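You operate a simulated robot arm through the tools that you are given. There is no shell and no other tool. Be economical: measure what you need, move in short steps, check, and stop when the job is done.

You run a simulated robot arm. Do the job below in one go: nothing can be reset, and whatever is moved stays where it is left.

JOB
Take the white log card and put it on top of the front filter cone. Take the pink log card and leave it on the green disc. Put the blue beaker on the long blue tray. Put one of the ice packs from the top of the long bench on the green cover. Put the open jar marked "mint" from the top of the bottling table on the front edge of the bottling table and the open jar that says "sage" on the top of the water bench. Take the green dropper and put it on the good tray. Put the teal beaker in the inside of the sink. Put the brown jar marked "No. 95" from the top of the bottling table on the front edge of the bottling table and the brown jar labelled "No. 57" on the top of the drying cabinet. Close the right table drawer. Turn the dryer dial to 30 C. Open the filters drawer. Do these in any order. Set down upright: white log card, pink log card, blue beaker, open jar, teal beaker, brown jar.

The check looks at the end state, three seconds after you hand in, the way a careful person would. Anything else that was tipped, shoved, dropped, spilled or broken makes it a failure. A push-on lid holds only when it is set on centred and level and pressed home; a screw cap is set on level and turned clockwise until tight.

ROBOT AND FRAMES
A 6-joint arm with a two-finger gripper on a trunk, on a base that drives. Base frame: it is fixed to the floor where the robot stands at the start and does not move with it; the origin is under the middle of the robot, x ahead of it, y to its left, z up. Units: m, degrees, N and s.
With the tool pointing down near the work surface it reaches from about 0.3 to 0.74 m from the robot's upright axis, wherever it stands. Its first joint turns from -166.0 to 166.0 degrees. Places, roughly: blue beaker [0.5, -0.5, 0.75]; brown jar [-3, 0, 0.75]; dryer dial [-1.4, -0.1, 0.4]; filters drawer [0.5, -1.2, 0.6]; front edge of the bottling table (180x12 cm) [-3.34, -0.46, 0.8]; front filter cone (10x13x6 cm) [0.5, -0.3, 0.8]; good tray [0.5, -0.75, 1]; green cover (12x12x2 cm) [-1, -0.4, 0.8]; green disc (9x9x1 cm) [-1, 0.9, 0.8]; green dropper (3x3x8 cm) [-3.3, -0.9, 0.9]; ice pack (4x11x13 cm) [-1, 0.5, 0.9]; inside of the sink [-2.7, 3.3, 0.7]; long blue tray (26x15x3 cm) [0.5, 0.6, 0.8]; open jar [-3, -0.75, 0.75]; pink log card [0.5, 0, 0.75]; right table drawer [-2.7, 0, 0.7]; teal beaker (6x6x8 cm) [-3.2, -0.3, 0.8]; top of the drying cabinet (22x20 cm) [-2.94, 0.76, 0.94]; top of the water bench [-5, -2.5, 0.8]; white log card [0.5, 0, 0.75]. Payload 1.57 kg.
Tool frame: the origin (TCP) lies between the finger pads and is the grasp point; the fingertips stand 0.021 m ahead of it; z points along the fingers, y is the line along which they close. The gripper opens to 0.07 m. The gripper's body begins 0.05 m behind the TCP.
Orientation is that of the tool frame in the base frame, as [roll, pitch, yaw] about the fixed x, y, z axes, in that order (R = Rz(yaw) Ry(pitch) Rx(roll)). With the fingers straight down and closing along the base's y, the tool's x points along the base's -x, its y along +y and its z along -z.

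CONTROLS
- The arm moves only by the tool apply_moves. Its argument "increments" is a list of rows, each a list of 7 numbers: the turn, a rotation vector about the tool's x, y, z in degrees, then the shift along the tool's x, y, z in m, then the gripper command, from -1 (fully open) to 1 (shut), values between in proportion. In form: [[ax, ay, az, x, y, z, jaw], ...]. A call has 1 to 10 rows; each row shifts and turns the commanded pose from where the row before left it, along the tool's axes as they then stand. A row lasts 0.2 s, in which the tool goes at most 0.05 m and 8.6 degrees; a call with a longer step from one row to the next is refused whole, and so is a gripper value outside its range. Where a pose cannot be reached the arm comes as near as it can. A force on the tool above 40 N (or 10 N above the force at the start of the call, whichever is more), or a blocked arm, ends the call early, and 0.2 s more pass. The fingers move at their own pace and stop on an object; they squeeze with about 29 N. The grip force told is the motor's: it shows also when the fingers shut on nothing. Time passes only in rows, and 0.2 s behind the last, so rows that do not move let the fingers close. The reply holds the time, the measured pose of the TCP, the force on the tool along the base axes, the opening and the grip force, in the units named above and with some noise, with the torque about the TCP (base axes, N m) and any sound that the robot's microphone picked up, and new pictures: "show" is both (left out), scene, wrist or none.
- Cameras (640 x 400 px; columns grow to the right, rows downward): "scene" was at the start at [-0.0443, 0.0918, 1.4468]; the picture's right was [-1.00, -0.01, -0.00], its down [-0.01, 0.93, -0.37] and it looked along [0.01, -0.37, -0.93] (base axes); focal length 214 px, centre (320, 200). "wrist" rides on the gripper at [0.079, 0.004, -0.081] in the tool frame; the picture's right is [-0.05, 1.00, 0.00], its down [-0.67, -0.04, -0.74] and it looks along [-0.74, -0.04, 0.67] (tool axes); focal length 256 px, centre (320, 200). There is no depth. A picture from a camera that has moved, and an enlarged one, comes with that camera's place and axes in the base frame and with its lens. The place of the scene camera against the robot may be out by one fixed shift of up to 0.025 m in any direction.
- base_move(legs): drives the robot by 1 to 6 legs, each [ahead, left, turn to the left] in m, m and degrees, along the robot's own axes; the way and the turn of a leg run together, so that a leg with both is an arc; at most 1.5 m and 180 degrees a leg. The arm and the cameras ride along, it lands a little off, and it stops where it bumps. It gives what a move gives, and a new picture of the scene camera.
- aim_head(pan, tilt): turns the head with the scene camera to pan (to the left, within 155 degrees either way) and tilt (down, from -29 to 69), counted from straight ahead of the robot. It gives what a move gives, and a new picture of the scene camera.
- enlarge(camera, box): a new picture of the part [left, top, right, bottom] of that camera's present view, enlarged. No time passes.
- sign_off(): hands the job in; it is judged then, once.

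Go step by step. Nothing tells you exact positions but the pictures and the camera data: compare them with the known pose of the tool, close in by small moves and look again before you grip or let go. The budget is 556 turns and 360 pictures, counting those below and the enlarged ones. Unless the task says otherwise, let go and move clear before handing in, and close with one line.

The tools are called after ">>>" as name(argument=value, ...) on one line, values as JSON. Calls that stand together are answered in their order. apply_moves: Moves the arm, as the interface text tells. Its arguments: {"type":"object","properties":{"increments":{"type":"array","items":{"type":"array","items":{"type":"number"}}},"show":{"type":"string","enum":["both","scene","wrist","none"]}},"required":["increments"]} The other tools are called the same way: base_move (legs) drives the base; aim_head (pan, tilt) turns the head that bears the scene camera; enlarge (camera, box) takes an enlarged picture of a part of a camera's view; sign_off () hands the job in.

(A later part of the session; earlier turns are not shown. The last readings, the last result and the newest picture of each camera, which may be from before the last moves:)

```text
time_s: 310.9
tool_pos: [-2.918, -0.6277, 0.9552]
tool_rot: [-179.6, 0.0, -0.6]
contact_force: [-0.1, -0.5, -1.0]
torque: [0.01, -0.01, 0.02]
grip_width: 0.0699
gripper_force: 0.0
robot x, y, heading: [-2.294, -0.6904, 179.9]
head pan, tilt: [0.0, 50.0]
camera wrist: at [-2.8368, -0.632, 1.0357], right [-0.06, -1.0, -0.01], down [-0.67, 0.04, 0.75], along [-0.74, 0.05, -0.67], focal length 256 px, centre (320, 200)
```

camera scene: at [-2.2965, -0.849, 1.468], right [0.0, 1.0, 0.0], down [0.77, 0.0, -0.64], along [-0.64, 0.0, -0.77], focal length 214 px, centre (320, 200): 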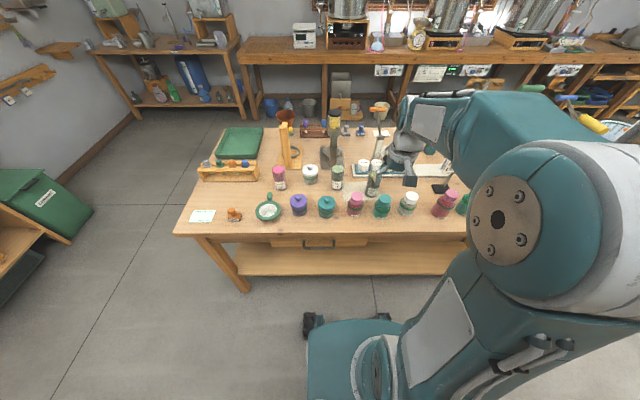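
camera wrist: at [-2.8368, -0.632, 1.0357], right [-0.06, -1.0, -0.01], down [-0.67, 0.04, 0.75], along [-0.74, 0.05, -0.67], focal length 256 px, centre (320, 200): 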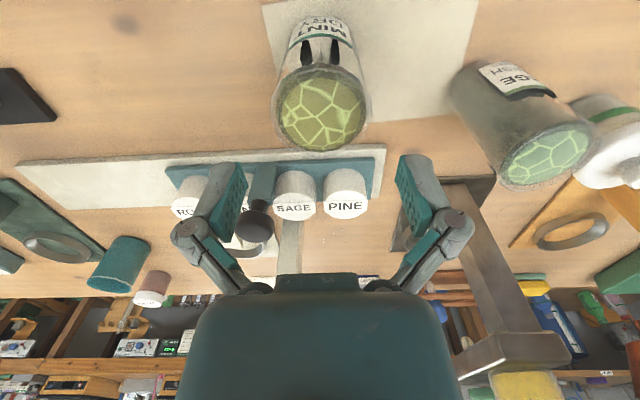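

>>> apply_moves(increments=[[0, 0, 0, 0.002, 0, 0.045, -1], [0, 0, 0, 0, 0, 0.042, -1], [0, 0, 0, 0, 0, 0, -1]], show="wrist")

>>> apply_moves(increments=[[0, 0, 0, 0, 0, 0, 0], [0, 0, 0, 0, 0, 0, 1], [0, 0, 0, 0, 0, 0, 1], [0, 0, 0, 0, 0, -0.005, 1], [0, 0, 0, 0, 0, -0.02, 1], [0, 0, 0, 0, 0, -0.04, 1], [0, 0, 0, 0, 0, 0, 1]], show="wrist")

```text
time_s: 311.7
tool_pos: [-2.9164, -0.6266, 0.8682]
tool_rot: [-179.6, 0.4, -0.7]
contact_force: [0.3, -2.4, 11.6]
torque: [-0.09, 0.02, -0.01]
grip_width: 0.0701
gripper_force: 0.1
robot x, y, heading: [-2.2939, -0.6907, 180.0]
head pan, tilt: [0.0, 50.0]
camera wrist: at [-2.8357, -0.6321, 0.9488], right [-0.06, -1.0, -0.01], down [-0.66, 0.04, 0.75], along [-0.75, 0.05, -0.66], focal length 256 px, centre (320, 200)
```

wrist: 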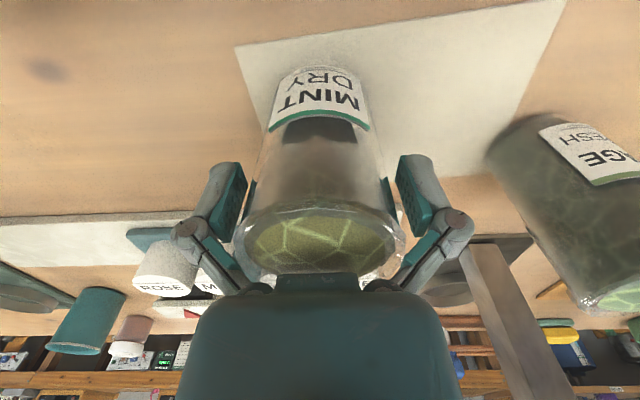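

```text
time_s: 313.3
tool_pos: [-2.9158, -0.6279, 0.9304]
tool_rot: [-179.7, 0.0, -0.7]
contact_force: [0.4, 0.2, -1.2]
torque: [0.01, -0.02, 0.02]
grip_width: 0.0553
gripper_force: 28.7
robot x, y, heading: [-2.295, -0.689, 179.5]
head pan, tilt: [0.0, 50.0]
camera wrist: at [-2.8354, -0.6327, 1.0123], right [-0.06, -1.0, -0.01], down [-0.67, 0.04, 0.74], along [-0.74, 0.05, -0.67], focal length 256 px, centre (320, 200)
```

wrist: 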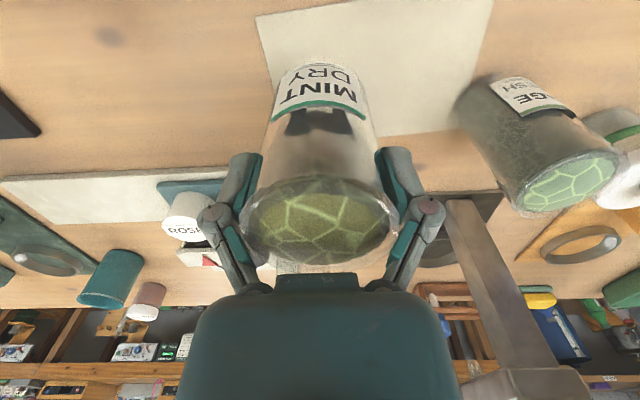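

Mint jar held upright. Lifting, tucking, and driving round to the front (far) side.

>>> apply_moves(increments=[[0, 0, 0, 0, 0, -0.045, 1], [0, 0, 0, 0, 0, -0.045, 1], [0, 0, 0, 0, 0, -0.045, 1], [0, 0, 0, 0.02, 0, -0.03, 1], [0, 0, 0, 0.045, 0, 0, 1], [0, 0, 0, 0.045, 0, 0, 1], [0, 0, 0, 0.045, 0, 0, 1], [0, 0, 0, 0.045, 0, 0, 1], [0, 0, 0, 0.04, 0, 0, 1], [0, 0, 0, 0.03, 0, 0, 1]], show="none")

>>> base_move(legs=[[-0.1, 0, 0], [0, 1.27, 0], [1.5, 0, 0], [0.15, 0, 0]])

>>> base_move(legs=[[0, 0, 180], [0, 1.4, 0], [0, 0.4, 0]])

```text
time_s: 315.5
tool_pos: [-2.6439, -0.6316, 1.0953]
tool_rot: [-179.7, 0.1, -0.6]
contact_force: [0.4, -0.2, -1.1]
torque: [0.03, 0.0, 0.0]
grip_width: 0.0553
gripper_force: 29.5
robot x, y, heading: [-2.2926, -0.6889, 179.4]
head pan, tilt: [0.0, 50.0]
```

```text
time_s: 330.7
tool_pos: [-4.2005, -1.8757, 1.0952]
tool_rot: [-179.7, 0.1, -1.1]
contact_force: [0.1, -0.2, -1.4]
torque: [-0.03, 0.0, -0.01]
grip_width: 0.0551
gripper_force: 29.3
robot x, y, heading: [-3.8488, -1.9345, 179.3]
head pan, tilt: [0.0, 50.0]
camera scene: at [-3.8543, -2.097, 1.468], right [0.01, 1.0, 0.0], down [0.77, -0.01, -0.64], along [-0.64, 0.01, -0.77], focal length 214 px, centre (320, 200)
```

scene: 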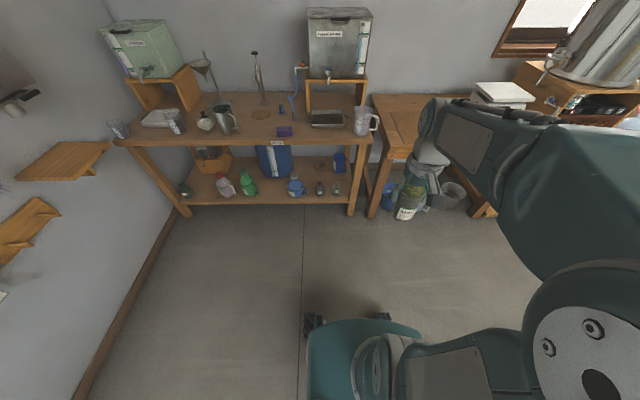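

```text
time_s: 347.2
tool_pos: [-3.5346, -0.1909, 1.0949]
tool_rot: [-179.9, 0.2, -179.4]
contact_force: [-0.7, 0.2, -2.2]
torque: [-0.02, -0.02, 0.0]
grip_width: 0.0547
gripper_force: 28.6
robot x, y, heading: [-3.8829, -0.1351, 1.1]
head pan, tilt: [0.0, 50.0]
camera scene: at [-3.856, 0.0095, 1.4686], right [0.01, -1.0, 0.0], down [-0.77, -0.01, -0.64], along [0.64, 0.01, -0.77], focal length 214 px, centre (320, 200)
```

scene: 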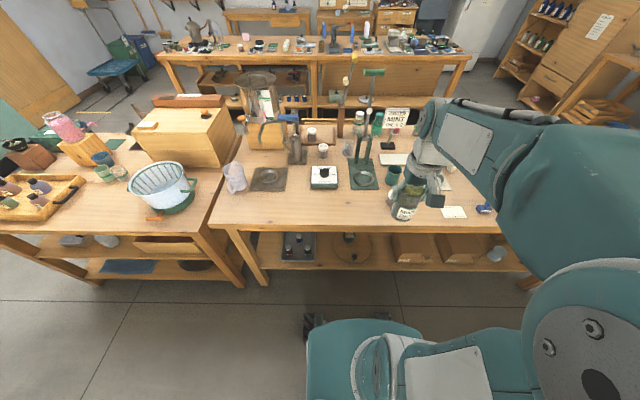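

The strip beside the DOSE box near (-3.345, 0.05) is free. Moving the jar there.

>>> apply_moves(increments=[[0, 0, 0, -0.024, 0.03, 0, 1], [0, 0, 0, -0.024, 0.03, 0, 1], [0, 0, 0, -0.024, 0.03, 0, 1], [0, 0, 0, -0.024, 0.03, 0, 1], [0, 0, 0, -0.024, 0.03, 0, 1], [0, 0, 0, -0.024, 0.03, 0, 1], [0, 0, 0, -0.024, 0.03, 0, 1], [0, 0, 0, -0.024, 0.03, 0, 1], [0, 0, 0, 0, 0, 0.04, 1], [0, 0, 0, 0, 0, 0.04, 1]], show="both")

```text
time_s: 349.4
tool_pos: [-3.3441, 0.055, 1.0142]
tool_rot: [-179.7, 0.2, -179.4]
contact_force: [-0.6, -0.8, -0.6]
torque: [0.0, 0.02, 0.03]
grip_width: 0.055
gripper_force: 28.9
robot x, y, heading: [-3.8871, -0.1339, 0.6]
head pan, tilt: [0.0, 50.0]
camera scene: at [-3.855, 0.0166, 1.4679], right [0.01, -1.0, 0.0], down [-0.77, -0.01, -0.64], along [0.64, 0.01, -0.77], focal length 214 px, centre (320, 200)
camera wrist: at [-3.4232, 0.0593, 1.0957], right [0.04, 1.0, -0.01], down [0.67, -0.02, 0.75], along [0.74, -0.04, -0.67], focal length 256 px, centre (320, 200)
```

scene: 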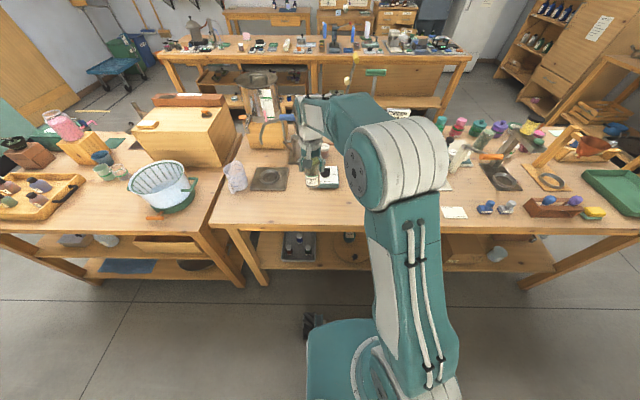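
wrist: 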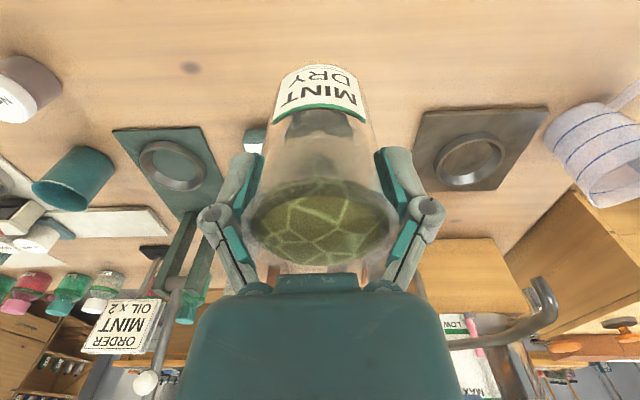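

>>> apply_moves(increments=[[0, 0, 0, 0, 0, 0.04, 1], [0, 0, 0, 0, 0, 0.04, 1], [0, 0, 0, 0, 0, 0.03, 1], [0, 0, 0, 0, 0, 0.02, 1], [0, 0, 0, 0, 0, 0.0, 1]], show="wrist")

```text
time_s: 350.6
tool_pos: [-3.3446, 0.055, 0.884]
tool_rot: [-179.6, 0.0, -179.5]
contact_force: [-0.2, -0.3, -1.2]
torque: [-0.01, 0.0, -0.02]
grip_width: 0.0549
gripper_force: 29.1
robot x, y, heading: [-3.8882, -0.1368, 0.8]
head pan, tilt: [0.0, 50.0]
camera wrist: at [-3.4232, 0.0584, 0.9645], right [0.04, 1.0, -0.01], down [0.67, -0.02, 0.75], along [0.74, -0.04, -0.67], focal length 256 px, centre (320, 200)
```

wrist: 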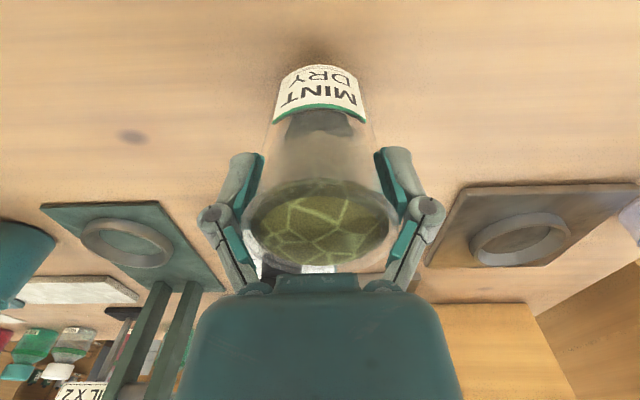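

>>> apply_moves(increments=[[0, 0, 0, 0, 0, 0.008, 1], [0, 0, 0, 0, 0, 0.004, 1], [0, 0, 0, 0, 0, 0.0, 1]], show="none")

>>> apply_moves(increments=[[0, 0, 0, 0, 0, 0.003, 1], [0, 0, 0, 0, 0, 0.0, 1]], show="none")

>>> apply_moves(increments=[[0, 0, 0, 0, 0, 0.003, 1], [0, 0, 0, 0, 0, 0.0, 1]], show="none")

```text
time_s: 351.4
tool_pos: [-3.3427, 0.0531, 0.8739]
tool_rot: [-179.8, 0.4, -179.5]
contact_force: [2.2, -1.3, 27.3]
torque: [-0.01, 0.33, 0.01]
grip_width: 0.0555
gripper_force: 28.8
robot x, y, heading: [-3.8894, -0.1323, 0.9]
head pan, tilt: [0.0, 50.0]
```

```text
time_s: 351.8
tool_pos: [-3.3436, 0.0548, 0.8738]
tool_rot: [-179.8, 0.5, -179.5]
contact_force: [-4.0, -3.6, 13.1]
torque: [0.06, 0.55, 0.18]
grip_width: 0.0551
gripper_force: 28.9
robot x, y, heading: [-3.8881, -0.135, 0.9]
head pan, tilt: [0.0, 50.0]
stopped in row 1: the force on the tool passed its limit at 44 N (the readings are from after the stop); the commanded pose is now the measured one
```

```text
time_s: 352.4
tool_pos: [-3.3409, 0.0557, 0.8729]
tool_rot: [-179.8, 0.9, -179.6]
contact_force: [-4.4, -3.3, 13.8]
torque: [0.02, 0.21, 0.05]
grip_width: 0.0553
gripper_force: 28.8
robot x, y, heading: [-3.8876, -0.137, 0.9]
head pan, tilt: [0.0, 50.0]
stopped in row 2: the force on the tool passed its limit at 41 N (the readings are from after the stop); the commanded pose is now the measured one
```

On the table. Releasing and rising.

>>> apply_moves(increments=[[0, 0, 0, 0, 0, -0.001, 1], [0, 0, 0, 0, 0, 0, -0.7], [0, 0, 0, 0, 0, 0, -1], [0, 0, 0, 0, 0, 0, -1], [0, 0, 0, 0, 0, -0.03, -1], [0, 0, 0, 0, 0, -0.045, -1], [0, 0, 0, 0, 0, -0.045, -1], [0, 0, 0, 0, 0, -0.045, -1], [0, 0, 0, 0, 0, 0, -1]], show="both")

```text
time_s: 354.4
tool_pos: [-3.3429, 0.0545, 1.0383]
tool_rot: [-179.9, 0.8, -179.6]
contact_force: [0.5, -0.4, 0.5]
torque: [0.02, -0.01, 0.01]
grip_width: 0.07
gripper_force: 0.1
robot x, y, heading: [-3.8872, -0.1355, 0.8]
head pan, tilt: [0.0, 50.0]
camera scene: at [-3.8549, 0.0164, 1.4679], right [0.01, -1.0, 0.0], down [-0.77, -0.01, -0.64], along [0.64, 0.01, -0.77], focal length 214 px, centre (320, 200)
camera wrist: at [-3.4221, 0.0584, 1.1188], right [0.04, 1.0, 0.0], down [0.66, -0.03, 0.75], along [0.75, -0.03, -0.66], focal length 256 px, centre (320, 200)
```

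scene: 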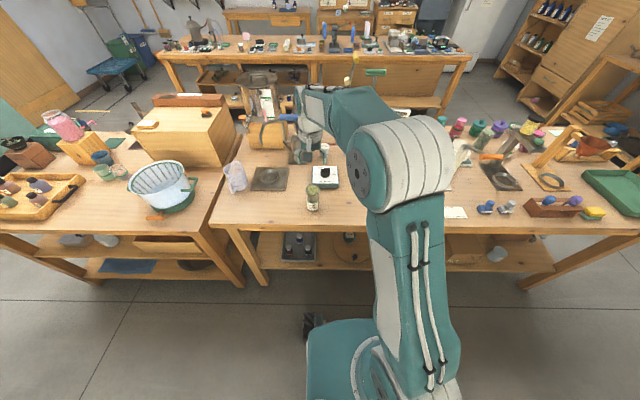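
wrist: 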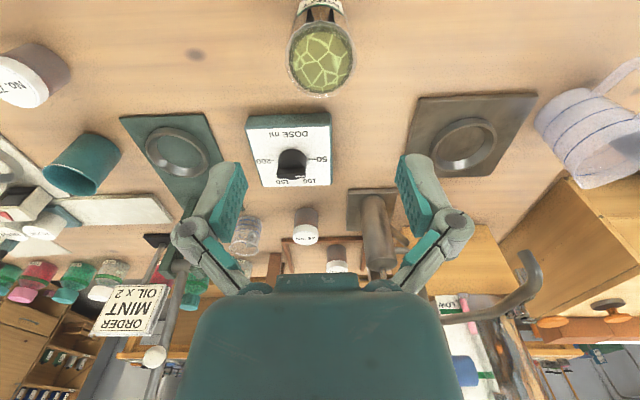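

Mint stands on the front strip. Next is the teal beaker near (-3.23, -0.24); moving toward it.

>>> apply_moves(increments=[[0, 0, 0, 0, -0.045, 0, -1], [0, 0, 0, 0, -0.045, 0, -1], [0, 0, 0, 0, -0.045, 0, -1], [0, 0, 0, 0, -0.045, 0, -1], [0, 0, 0, 0, -0.045, 0, -1], [0, 0, 0, 0, -0.045, 0, -1], [0, 0.8, 0, 0, 0, 0, -1]], show="wrist")

```text
time_s: 356.0
tool_pos: [-3.3413, -0.2145, 1.0389]
tool_rot: [-179.8, -0.1, -179.5]
contact_force: [0.3, -0.8, 0.0]
torque: [0.02, -0.02, -0.03]
grip_width: 0.0698
gripper_force: 0.0
robot x, y, heading: [-3.8892, -0.1349, 1.0]
head pan, tilt: [0.0, 50.0]
camera wrist: at [-3.4192, -0.2115, 1.1202], right [0.04, 1.0, 0.0], down [0.67, -0.03, 0.74], along [0.74, -0.03, -0.67], focal length 256 px, centre (320, 200)
```

wrist: 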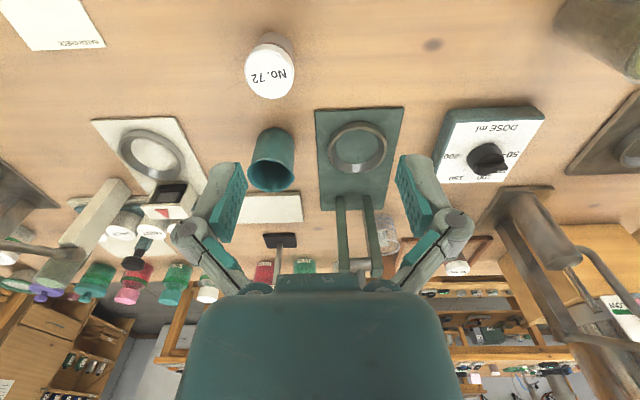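

Teal beaker rim centre ≈ (-3.205, -0.281, 0.866). I'll pinch its −y wall, which has free space.

>>> apply_moves(increments=[[0, 0, 0, -0.034, -0.024, 0, -0.3], [0, 0, 0, -0.034, -0.024, 0, -0.3], [0, 0, 0, -0.034, -0.024, 0, -0.3], [0, 0, 0, -0.034, -0.024, 0, -0.3], [0, 0, 0, 0, 0, 0.04, -0.3], [0, 0, 0, 0, 0, 0.04, -0.3], [0, 0, 0, 0, 0, 0, -0.3]], show="wrist")

```text
time_s: 357.6
tool_pos: [-3.202, -0.3107, 0.96]
tool_rot: [-179.8, 0.1, -179.5]
contact_force: [0.9, -1.2, -0.1]
torque: [0.0, 0.02, 0.02]
grip_width: 0.0455
gripper_force: 0.1
robot x, y, heading: [-3.8883, -0.1393, 0.9]
head pan, tilt: [0.0, 50.0]
camera wrist: at [-3.2803, -0.307, 1.0406], right [0.04, 1.0, 0.0], down [0.67, -0.03, 0.74], along [0.74, -0.03, -0.67], focal length 256 px, centre (320, 200)
```

wrist: 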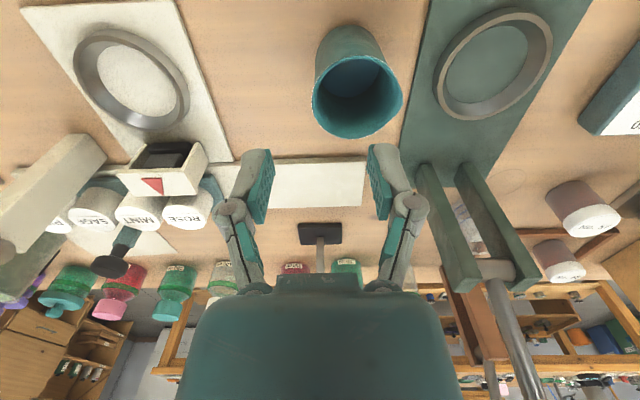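

>>> apply_moves(increments=[[0, 0, 0, -0.004, -0.001, 0.04, -0.3], [0, 0, 0, 0, 0, 0.04, -0.3], [0, 0, 0, 0, 0, 0.026, -0.3], [0, 0, 0, 0, 0, 0, -0.3]], show="wrist")

```text
time_s: 358.6
tool_pos: [-3.1987, -0.312, 0.8535]
tool_rot: [-179.8, 0.0, -179.5]
contact_force: [-0.3, -0.3, 0.3]
torque: [0.01, -0.01, 0.0]
grip_width: 0.0454
gripper_force: 0.0
robot x, y, heading: [-3.8874, -0.1348, 0.8]
head pan, tilt: [0.0, 50.0]
camera wrist: at [-3.2771, -0.3086, 0.9345], right [0.04, 1.0, 0.0], down [0.67, -0.03, 0.74], along [0.74, -0.03, -0.67], focal length 256 px, centre (320, 200)
```

wrist: 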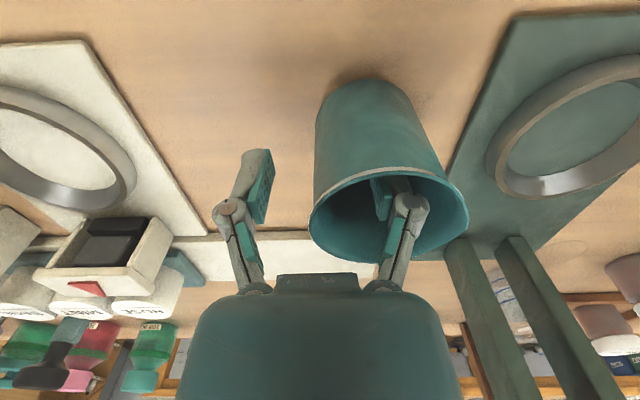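

>>> apply_moves(increments=[[0, 0, 0, 0, 0, 0, 0.4], [0, 0, 0, 0, 0, 0, 1], [0, 0, 0, 0, 0, 0, 1], [0, 0, 0, 0, 0, 0, 1], [0, 0, 0, 0, 0, -0.01, 1], [0, 0, 0, 0, 0, -0.03, 1], [0, 0, 0, 0, 0, -0.04, 1], [0, 0, 0, 0, 0, 0, 1]], show="wrist")

```text
time_s: 360.4
tool_pos: [-3.2003, -0.3131, 0.9325]
tool_rot: [-179.8, 0.0, -179.5]
contact_force: [-1.1, -0.9, -0.7]
torque: [0.0, 0.01, 0.02]
grip_width: 0.0058
gripper_force: 29.2
robot x, y, heading: [-3.8899, -0.1364, 0.8]
head pan, tilt: [0.0, 50.0]
camera wrist: at [-3.2785, -0.3085, 1.0137], right [0.04, 1.0, 0.0], down [0.67, -0.03, 0.74], along [0.74, -0.03, -0.67], focal length 256 px, centre (320, 200)
```

wrist: 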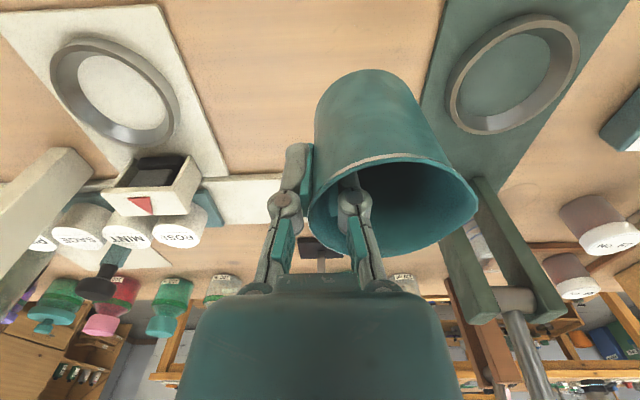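

Beaker held by its wall. Retracting and driving toward the sink.

>>> apply_moves(increments=[[0, 0, 0, 0.03, 0, -0.035, 1], [0, 0, 0, 0.03, 0, -0.035, 1], [0, 0, 0, 0.03, 0, -0.035, 1], [0, 0, 0, 0.03, 0, -0.035, 1], [0, 0, 0, 0.045, 0.01, -0.01, 1], [0, 0, 0, 0.045, 0.02, 0, 1], [0, 0, 0, 0.045, 0.02, 0, 1], [0, 0, 0, 0.045, 0.02, 0, 1]], show="none")

>>> base_move(legs=[[0, 1.3, 0]])

>>> aim_head(pan=70, tilt=30)

```text
time_s: 362.2
tool_pos: [-3.5028, -0.2419, 1.0836]
tool_rot: [-180.0, -0.1, -179.5]
contact_force: [-0.1, -0.1, -0.6]
torque: [-0.07, 0.01, 0.02]
grip_width: 0.006
gripper_force: 28.6
robot x, y, heading: [-3.8892, -0.1331, 1.2]
head pan, tilt: [0.0, 50.0]
```

```text
time_s: 368.8
tool_pos: [-3.5157, 1.0557, 1.0831]
tool_rot: [180.0, 0.0, 180.0]
contact_force: [0.8, -0.8, -1.3]
torque: [0.01, -0.02, -0.02]
grip_width: 0.0062
gripper_force: 28.9
robot x, y, heading: [-3.9014, 1.1686, 0.3]
head pan, tilt: [0.0, 50.0]
camera scene: at [-3.8674, 1.3172, 1.4682], right [0.01, -1.0, 0.0], down [-0.77, 0.0, -0.64], along [0.64, 0.0, -0.77], focal length 214 px, centre (320, 200)
```

scene: 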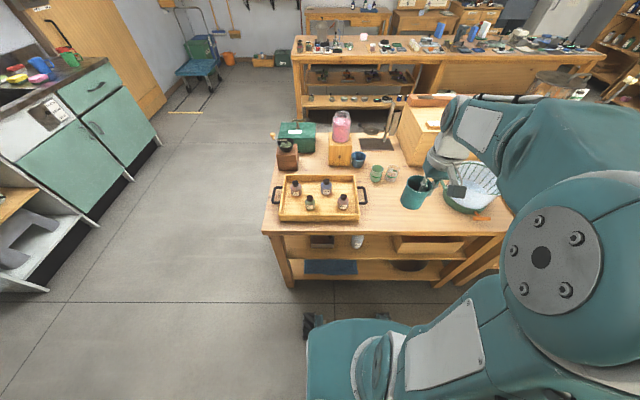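

```text
time_s: 370.2
tool_pos: [-3.5159, 1.0576, 1.0831]
tool_rot: [-179.9, 0.0, -180.0]
contact_force: [-0.6, 0.7, -0.3]
torque: [-0.05, 0.0, 0.0]
grip_width: 0.0059
gripper_force: 29.0
robot x, y, heading: [-3.9011, 1.1682, 0.3]
head pan, tilt: [70.0, 30.0]
camera scene: at [-3.9138, 1.4032, 1.4975], right [0.94, -0.34, 0.0], down [-0.17, -0.47, -0.87], along [0.29, 0.81, -0.5], focal length 214 px, centre (320, 200)
```

scene: 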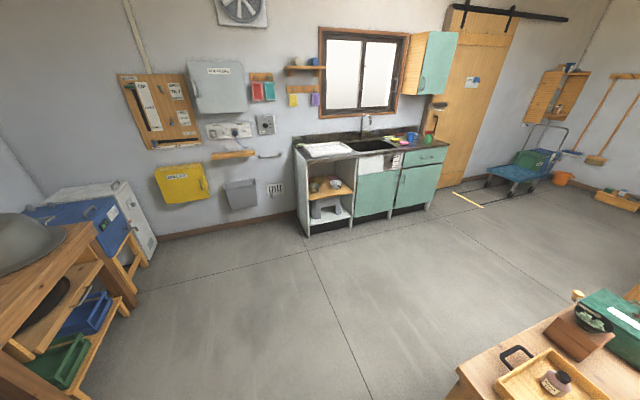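

The sink is at about (-2.69, 3.29). Driving there and facing it.

>>> base_move(legs=[[0, 1.15, 0], [1.15, 0, 0], [0, 0, 90]])

>>> aim_head(pan=0, tilt=45)

```text
time_s: 385.3
tool_pos: [-2.6378, 2.7053, 1.0847]
tool_rot: [-179.9, 0.0, -90.8]
contact_force: [-0.7, -0.5, -1.8]
torque: [-0.02, 0.0, 0.02]
grip_width: 0.0061
gripper_force: 29.3
robot x, y, heading: [-2.758, 2.3235, 89.5]
head pan, tilt: [70.0, 30.0]
camera scene: at [-2.9785, 2.2918, 1.4976], right [0.35, 0.94, 0.0], down [0.47, -0.18, -0.87], along [-0.81, 0.3, -0.5], focal length 214 px, centre (320, 200)
```

scene: 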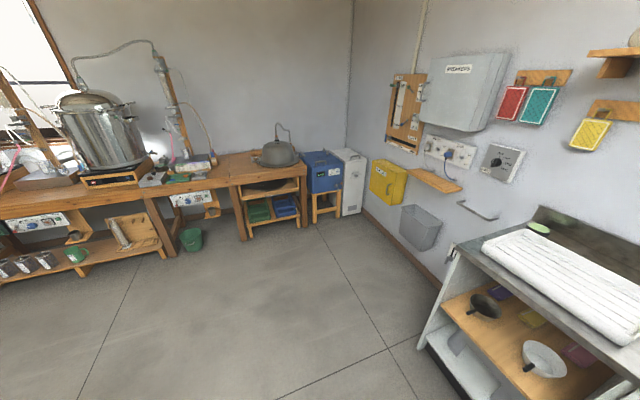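

```text
time_s: 386.7
tool_pos: [-2.637, 2.7063, 1.0837]
tool_rot: [-179.9, 0.0, -90.8]
contact_force: [0.7, -0.7, 0.7]
torque: [0.0, -0.02, 0.0]
grip_width: 0.0059
gripper_force: 29.1
robot x, y, heading: [-2.7552, 2.3217, 89.4]
head pan, tilt: [0.0, 45.0]
camera scene: at [-2.8931, 2.3415, 1.475], right [1.0, -0.01, 0.0], down [-0.01, -0.71, -0.71], along [0.01, 0.71, -0.71], focal length 214 px, centre (320, 200)
```

scene: 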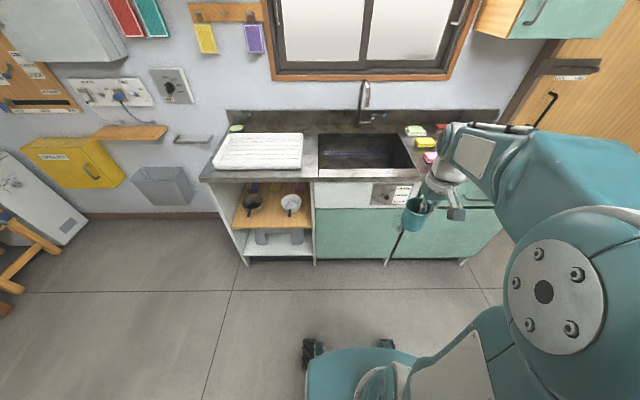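

Basin spans x −2.88…−2.46, y 3.16…3.46. Driving closer.

>>> base_move(legs=[[0.37, 0, 0]])

>>> aim_head(pan=0, tilt=60)

>>> apply_moves(increments=[[0, 0, 0, -0.01, -0.04, 0, 1], [0, 0, 0, -0.01, -0.04, 0, 1], [0, 0, 0, 0, 0, 0, 1]], show="wrist")

```text
time_s: 389.1
tool_pos: [-2.6343, 3.0748, 1.0822]
tool_rot: [-179.9, 0.0, -90.8]
contact_force: [0.3, -0.1, -0.2]
torque: [-0.01, 0.02, 0.04]
grip_width: 0.0058
gripper_force: 28.8
robot x, y, heading: [-2.7553, 2.6897, 89.6]
head pan, tilt: [0.0, 45.0]
camera scene: at [-2.8898, 2.7093, 1.4749], right [1.0, -0.01, 0.0], down [-0.01, -0.71, -0.71], along [0.01, 0.71, -0.71], focal length 214 px, centre (320, 200)
```

scene: 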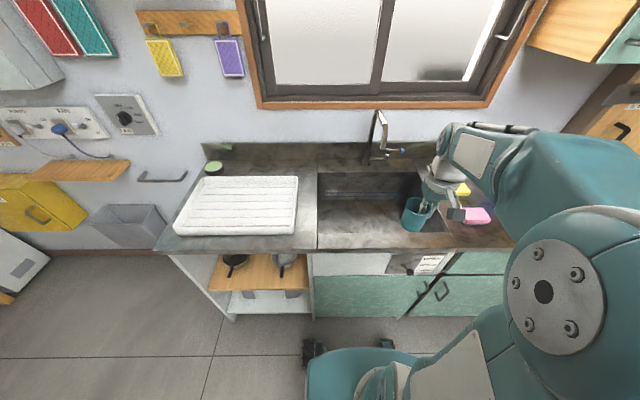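

```text
time_s: 389.9
tool_pos: [-2.6339, 3.0736, 1.0832]
tool_rot: [-179.9, 0.0, -90.8]
contact_force: [-0.3, 0.5, -0.8]
torque: [0.02, -0.02, -0.04]
grip_width: 0.0061
gripper_force: 29.0
robot x, y, heading: [-2.7508, 2.6911, 89.5]
head pan, tilt: [0.0, 60.0]
camera scene: at [-2.89, 2.6947, 1.4555], right [1.0, -0.01, 0.0], down [-0.01, -0.87, -0.5], along [0.0, 0.5, -0.87], focal length 214 px, centre (320, 200)
```

scene: 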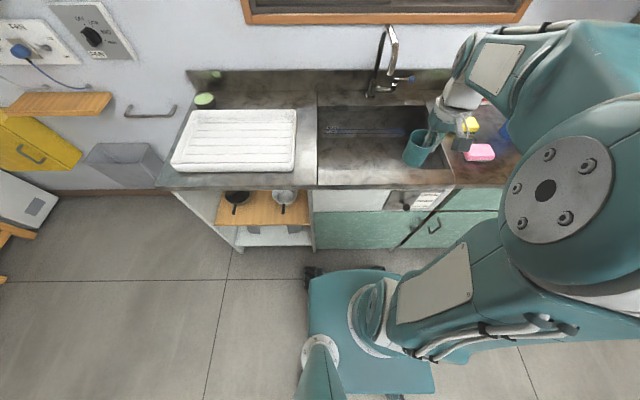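

```text
time_s: 390.6
tool_pos: [-2.5521, 3.0924, 1.0843]
tool_rot: [-179.9, 0.0, -90.8]
contact_force: [0.8, -0.4, -1.6]
torque: [-0.04, -0.03, 0.02]
grip_width: 0.0061
gripper_force: 29.2
robot x, y, heading: [-2.7509, 2.6896, 89.4]
head pan, tilt: [0.0, 60.0]
camera wrist: at [-2.5575, 3.0135, 1.1649], right [-1.0, 0.07, 0.0], down [0.04, 0.67, 0.74], along [0.05, 0.74, -0.67], focal length 256 px, centre (320, 200)
```

wrist: 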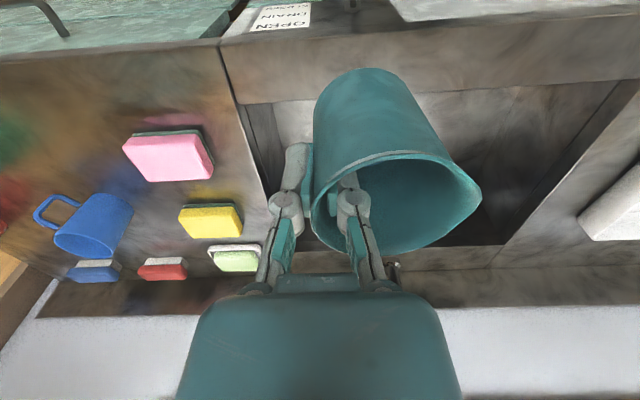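

I went the wrong way in x; correcting to the left half of the basin, clear of the faucet.

>>> apply_moves(increments=[[0, 0, 0, 0, 0.045, 0, 1], [0, 0, 0, 0, 0.045, 0, 1], [0, 0, 0, 0, 0.045, 0, 1], [0, 0, 0, 0, 0.045, 0, 1], [0, 0, 0, -0.04, 0.025, 0, 1], [0, 0, 0, -0.045, 0.0, 0, 1], [0, 0, 0, -0.045, 0.0, 0, 1], [0, 0, 0, -0.045, 0.0, 0, 1], [0, 0, 0, -0.045, 0.0, 0, 1], [0, 0, 0, 0, 0, 0, 1]], show="both")

```text
time_s: 392.9
tool_pos: [-2.7554, 3.3158, 1.0832]
tool_rot: [-180.0, -0.1, -90.8]
contact_force: [-0.1, 0.8, -1.1]
torque: [0.01, 0.01, 0.0]
grip_width: 0.0058
gripper_force: 29.4
robot x, y, heading: [-2.7523, 2.6916, 89.5]
head pan, tilt: [0.0, 60.0]
camera scene: at [-2.8906, 2.6961, 1.4554], right [1.0, -0.01, 0.0], down [-0.01, -0.87, -0.5], along [0.01, 0.5, -0.87], focal length 214 px, centre (320, 200)
camera wrist: at [-2.7609, 3.2368, 1.1645], right [-1.0, 0.07, 0.0], down [0.04, 0.67, 0.74], along [0.05, 0.74, -0.67], focal length 256 px, centre (320, 200)
```

scene: 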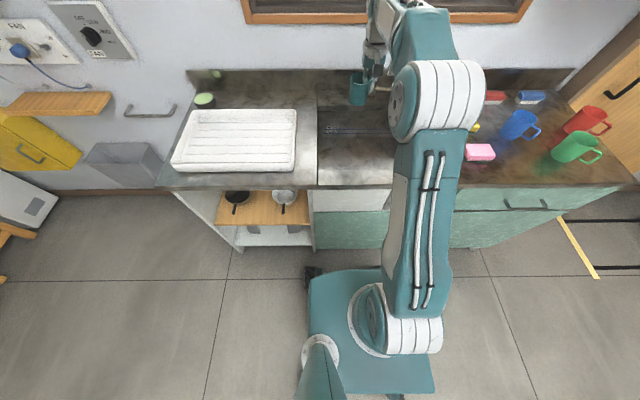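
wrist: 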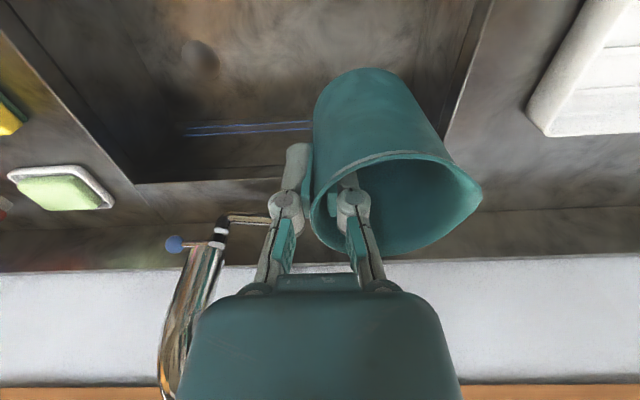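

Clear of the faucet spout. Lowering into the basin.

>>> apply_moves(increments=[[0, 0, 0, 0, 0, 0.045, 1], [0, 0, 0, 0, 0, 0.045, 1], [0, 0, 0, 0, 0, 0.045, 1], [0, 0, 0, 0, 0, 0.045, 1], [0, 0, 0, 0, 0, 0.03, 1], [0, 0, 0, 0, 0, 0.02, 1], [0, 0, 0, 0, 0, 0, 1]], show="both")

```text
time_s: 394.4
tool_pos: [-2.7554, 3.3146, 0.8531]
tool_rot: [-179.9, 0.0, -90.8]
contact_force: [-1.2, 0.2, -0.6]
torque: [0.01, 0.0, 0.01]
grip_width: 0.0063
gripper_force: 29.0
robot x, y, heading: [-2.7521, 2.6886, 89.4]
head pan, tilt: [0.0, 60.0]
camera scene: at [-2.8905, 2.6961, 1.4554], right [1.0, -0.01, 0.0], down [-0.01, -0.87, -0.5], along [0.01, 0.5, -0.87], focal length 214 px, centre (320, 200)
camera wrist: at [-2.7609, 3.2363, 0.9341], right [-1.0, 0.07, 0.0], down [0.04, 0.67, 0.75], along [0.05, 0.74, -0.67], focal length 256 px, centre (320, 200)
```

scene: 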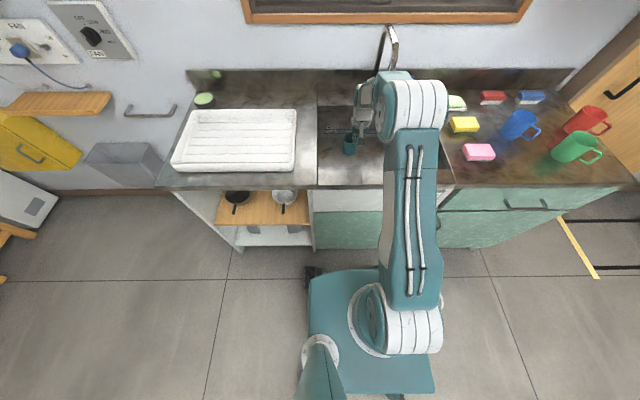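
wrist: 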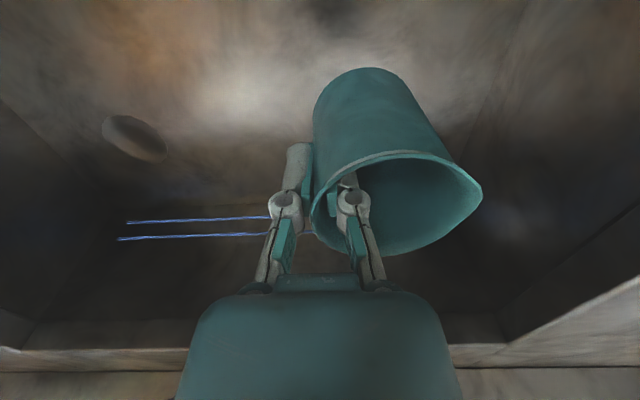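

>>> apply_moves(increments=[[0, 0, 0, 0, 0, 0.025, 1], [0, 0, 0, 0, 0, 0.02, 1], [0, 0, 0, 0, 0, 0.01, 1], [0, 0, 0, 0, 0, 0, 1]], show="none")

```text
time_s: 395.4
tool_pos: [-2.756, 3.315, 0.7979]
tool_rot: [-179.9, 0.0, -90.8]
contact_force: [0.3, -0.5, -1.5]
torque: [0.0, -0.02, -0.03]
grip_width: 0.0059
gripper_force: 28.9
robot x, y, heading: [-2.7503, 2.6934, 89.4]
head pan, tilt: [0.0, 60.0]
```

>>> apply_moves(increments=[[0, 0, 0, 0, 0, 0.008, 1], [0, 0, 0, 0, 0, 0.005, 1], [0, 0, 0, 0, 0, 0, 1]], show="wrist")

```text
time_s: 396.2
tool_pos: [-2.7549, 3.3154, 0.7847]
tool_rot: [-179.9, 0.0, -90.9]
contact_force: [-0.8, -0.2, -0.9]
torque: [0.03, -0.01, 0.02]
grip_width: 0.0058
gripper_force: 29.1
robot x, y, heading: [-2.7532, 2.6896, 89.7]
head pan, tilt: [0.0, 60.0]
camera wrist: at [-2.7602, 3.2363, 0.8666], right [-1.0, 0.07, 0.0], down [0.04, 0.67, 0.74], along [0.05, 0.74, -0.67], focal length 256 px, centre (320, 200)
```

wrist: 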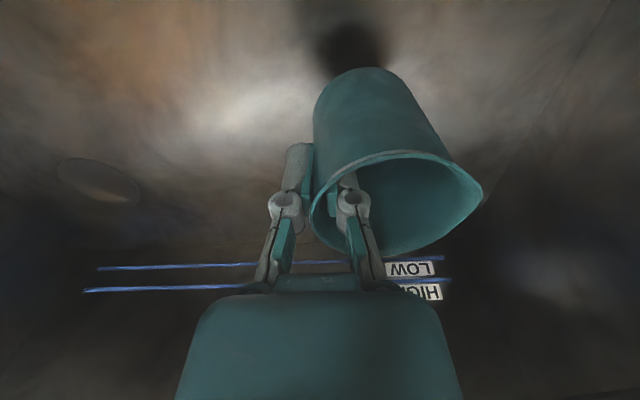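

>>> apply_moves(increments=[[0, 0, 0, 0, 0, 0.01, 1], [0, 0, 0, 0, 0, 0.006, 1], [0, 0, 0, 0, 0, 0, 1]], show="none")

```text
time_s: 397.1
tool_pos: [-2.7557, 3.3152, 0.7693]
tool_rot: [-179.9, 0.1, -90.7]
contact_force: [1.4, 0.2, -1.0]
torque: [-0.01, 0.0, 0.02]
grip_width: 0.0059
gripper_force: 28.5
robot x, y, heading: [-2.7531, 2.6912, 89.4]
head pan, tilt: [0.0, 60.0]
```

>>> apply_moves(increments=[[0, 0, 0, 0, 0, 0.006, 1], [0, 0, 0, 0, 0, 0.004, 1], [0, 0, 0, 0, 0, 0, 1]], show="wrist")

```text
time_s: 397.9
tool_pos: [-2.7545, 3.3159, 0.7591]
tool_rot: [-179.9, 0.0, -90.7]
contact_force: [-0.7, 0.1, -0.4]
torque: [0.02, -0.02, 0.01]
grip_width: 0.006
gripper_force: 29.1
robot x, y, heading: [-2.7501, 2.6901, 89.7]
head pan, tilt: [0.0, 60.0]
camera wrist: at [-2.7599, 3.2364, 0.8407], right [-1.0, 0.07, 0.0], down [0.04, 0.67, 0.75], along [0.05, 0.74, -0.67], focal length 256 px, centre (320, 200)
```

wrist: 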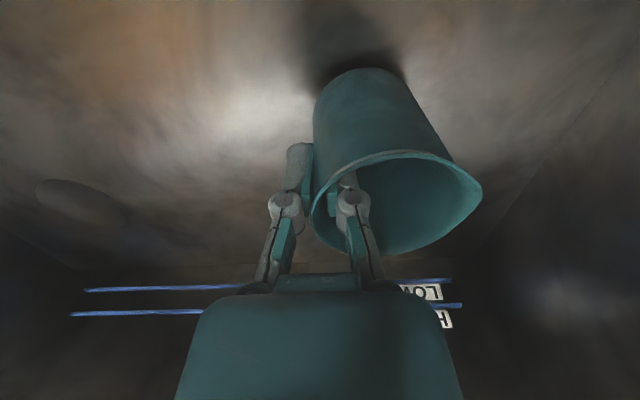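

Shadow is almost at the base; continuing in small steps.

>>> apply_moves(increments=[[0, 0, 0, 0, 0, 0.005, 1], [0, 0, 0, 0, 0, 0.0, 1]], show="none")

>>> apply_moves(increments=[[0, 0, 0, 0, 0, 0.004, 1], [0, 0, 0, 0, 0, 0.0, 1]], show="none")

```text
time_s: 398.4
tool_pos: [-2.7553, 3.3157, 0.7536]
tool_rot: [-179.9, 0.0, -90.7]
contact_force: [1.5, -0.5, 1.6]
torque: [-0.05, 0.06, 0.01]
grip_width: 0.0061
gripper_force: 28.8
robot x, y, heading: [-2.7488, 2.6916, 89.4]
head pan, tilt: [0.0, 60.0]
```

```text
time_s: 399.1
tool_pos: [-2.7557, 3.3172, 0.7514]
tool_rot: [-179.9, 0.3, -90.8]
contact_force: [0.9, -1.6, 25.7]
torque: [-0.13, 0.56, -0.07]
grip_width: 0.006
gripper_force: 28.3
robot x, y, heading: [-2.7535, 2.6898, 89.3]
head pan, tilt: [0.0, 60.0]
```

Contact with the sink floor. Releasing and rising.

>>> apply_moves(increments=[[0, 0, 0, 0, 0, -0.003, 1], [0, 0, 0, 0, 0, 0, 0.7], [0, 0, 0, 0, 0, 0, 0.4], [0, 0, 0, 0, 0, 0, 0.2], [0, 0, 0, 0, 0, 0, 0.2], [0, 0, 0, 0, 0, -0.03, 0.2], [0, 0, 0, 0, 0, -0.045, 0.2], [0, 0, 0, 0, 0, -0.045, 0.2], [0, 0, 0, 0, 0, -0.045, 0.2], [0, 0, 0, 0, 0, -0.045, 0.2]], show="wrist")

```text
time_s: 401.2
tool_pos: [-2.7568, 3.3164, 0.9624]
tool_rot: [-179.9, -0.1, -90.7]
contact_force: [-0.3, 1.2, 0.3]
torque: [0.02, 0.01, -0.02]
grip_width: 0.0279
gripper_force: 0.1
robot x, y, heading: [-2.7559, 2.6882, 89.8]
head pan, tilt: [0.0, 60.0]
camera wrist: at [-2.7609, 3.2366, 1.0444], right [-1.0, 0.07, 0.0], down [0.04, 0.67, 0.74], along [0.05, 0.74, -0.67], focal length 256 px, centre (320, 200)
```

wrist: 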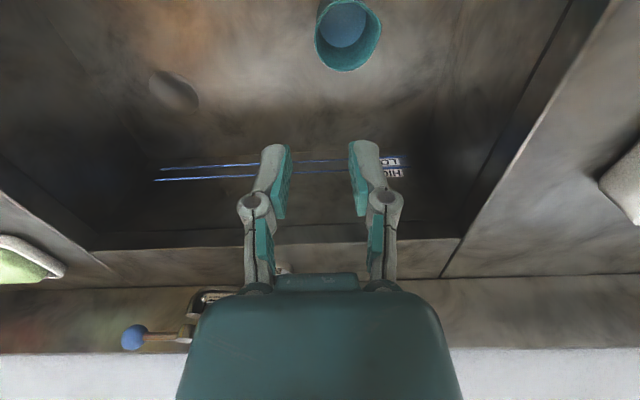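

The teal beaker stands in the sink. Retracting and driving to the central aisle side of the bottling table.

>>> apply_moves(increments=[[0, 0, 0, 0, 0, -0.045, -1], [0, 0, 0, 0, 0, -0.045, -1], [0, 0, 0, 0.03, 0, -0.03, -1], [0, 0, 0, 0.045, 0, 0, -1], [0, 0, 0, 0.045, 0, 0, -1], [0, 0, 0, 0.045, 0, 0, -1], [0, 0, 0, 0.045, 0, 0, -1], [0, 0, 0, 0.045, 0, 0, -1], [0, 0, 0, 0.03, 0, 0, -1]], show="none")

>>> base_move(legs=[[-0.4, 0, 0], [0, -0.62, 0], [0, 0, 90], [0, 1.2, 0]])

>>> aim_head(pan=25, tilt=45)

```text
time_s: 403.2
tool_pos: [-2.7611, 3.0299, 1.0824]
tool_rot: [-179.8, 0.0, -90.8]
contact_force: [0.5, -0.1, -0.3]
torque: [-0.01, 0.01, -0.02]
grip_width: 0.0699
gripper_force: 0.1
robot x, y, heading: [-2.7511, 2.69, 89.5]
head pan, tilt: [0.0, 60.0]
```

```text
time_s: 418.4
tool_pos: [-2.5033, 1.0659, 1.0821]
tool_rot: [-179.8, 0.0, -1.5]
contact_force: [0.4, 0.3, -1.1]
torque: [-0.01, 0.01, 0.02]
grip_width: 0.07
gripper_force: 0.0
robot x, y, heading: [-2.1622, 1.0747, 178.9]
head pan, tilt: [0.0, 60.0]
camera scene: at [-2.1589, 0.9139, 1.4556], right [0.02, 1.0, 0.0], down [0.87, -0.02, -0.5], along [-0.5, 0.01, -0.87], focal length 214 px, centre (320, 200)
```

scene: 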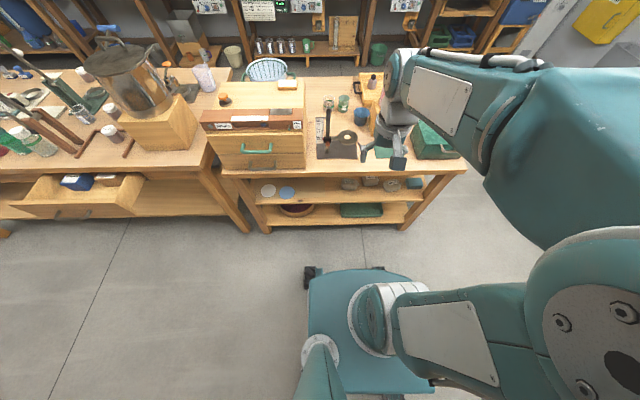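

```text
time_s: 419.3
tool_pos: [-2.5041, 1.0668, 1.0827]
tool_rot: [-179.9, 0.1, -1.5]
contact_force: [0.8, -0.1, 1.5]
torque: [-0.01, -0.01, 0.01]
grip_width: 0.0697
gripper_force: 0.1
robot x, y, heading: [-2.1653, 1.0724, 178.7]
head pan, tilt: [25.0, 45.0]
camera scene: at [-2.1668, 0.8783, 1.4748], right [-0.4, 0.92, 0.0], down [0.65, 0.28, -0.71], along [-0.65, -0.28, -0.71], focal length 214 px, centre (320, 200)
```

scene: 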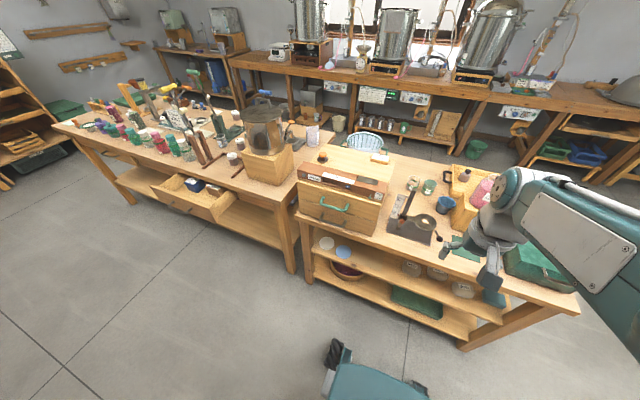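

The open right drawer is near y≈-0.06. Driving alongside it to push it shut.

>>> base_move(legs=[[-0.05, 1.05, 1]])

>>> aim_head(pan=0, tilt=55)

>>> enlarge(camera="scene", box=[200, 60, 440, 260])

```text
time_s: 424.7
tool_pos: [-2.4633, 0.0029, 1.0823]
tool_rot: [-180.0, 0.0, 0.1]
contact_force: [-0.2, 0.3, -0.3]
torque: [0.01, -0.02, 0.0]
grip_width: 0.0703
gripper_force: 0.1
robot x, y, heading: [-2.1214, 0.0128, -179.9]
head pan, tilt: [25.0, 45.0]
camera scene: at [-2.1213, -0.176, 1.4751], right [-0.43, 0.91, 0.0], down [0.64, 0.3, -0.71], along [-0.64, -0.3, -0.71], focal length 214 px, centre (320, 200)
```

scene: 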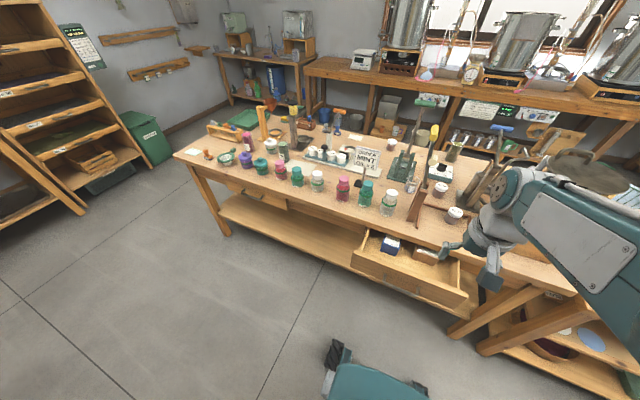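

```text
time_s: 425.6
tool_pos: [-2.4628, 0.0025, 1.0816]
tool_rot: [-179.9, 0.0, -0.1]
contact_force: [-1.4, -0.1, -0.3]
torque: [0.01, -0.02, -0.02]
grip_width: 0.0699
gripper_force: 0.2
robot x, y, heading: [-2.1237, 0.0137, -179.9]
head pan, tilt: [0.0, 55.0]
camera scene: at [-2.1198, -0.143, 1.4615], right [0.0, 1.0, 0.0], down [0.82, 0.0, -0.57], along [-0.57, 0.0, -0.82], focal length 214 px, centre (320, 200)
```

scene: 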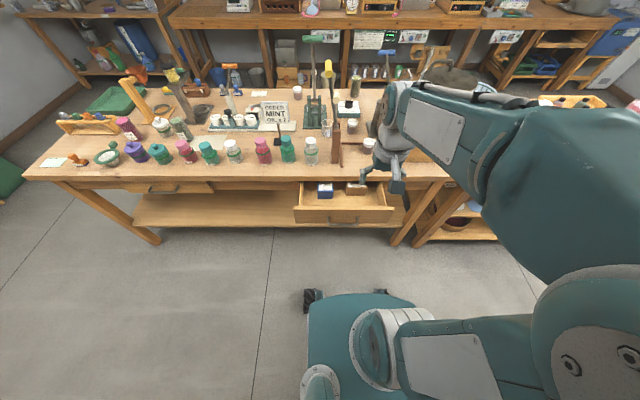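

```text
2.00 times, centred on (320, 160) of scene
camera zoom: at [-2.1198, -0.143, 1.4615], right [0.0, 1.0, 0.0], down [0.82, 0.0, -0.57], along [-0.57, 0.0, -0.82], focal length 429 px, centre (320, 280)
```

zoom: 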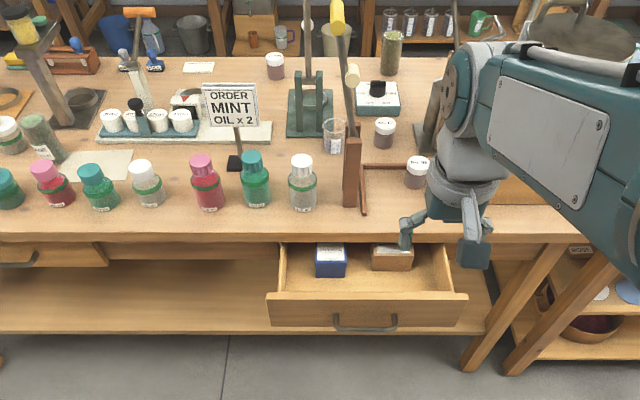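

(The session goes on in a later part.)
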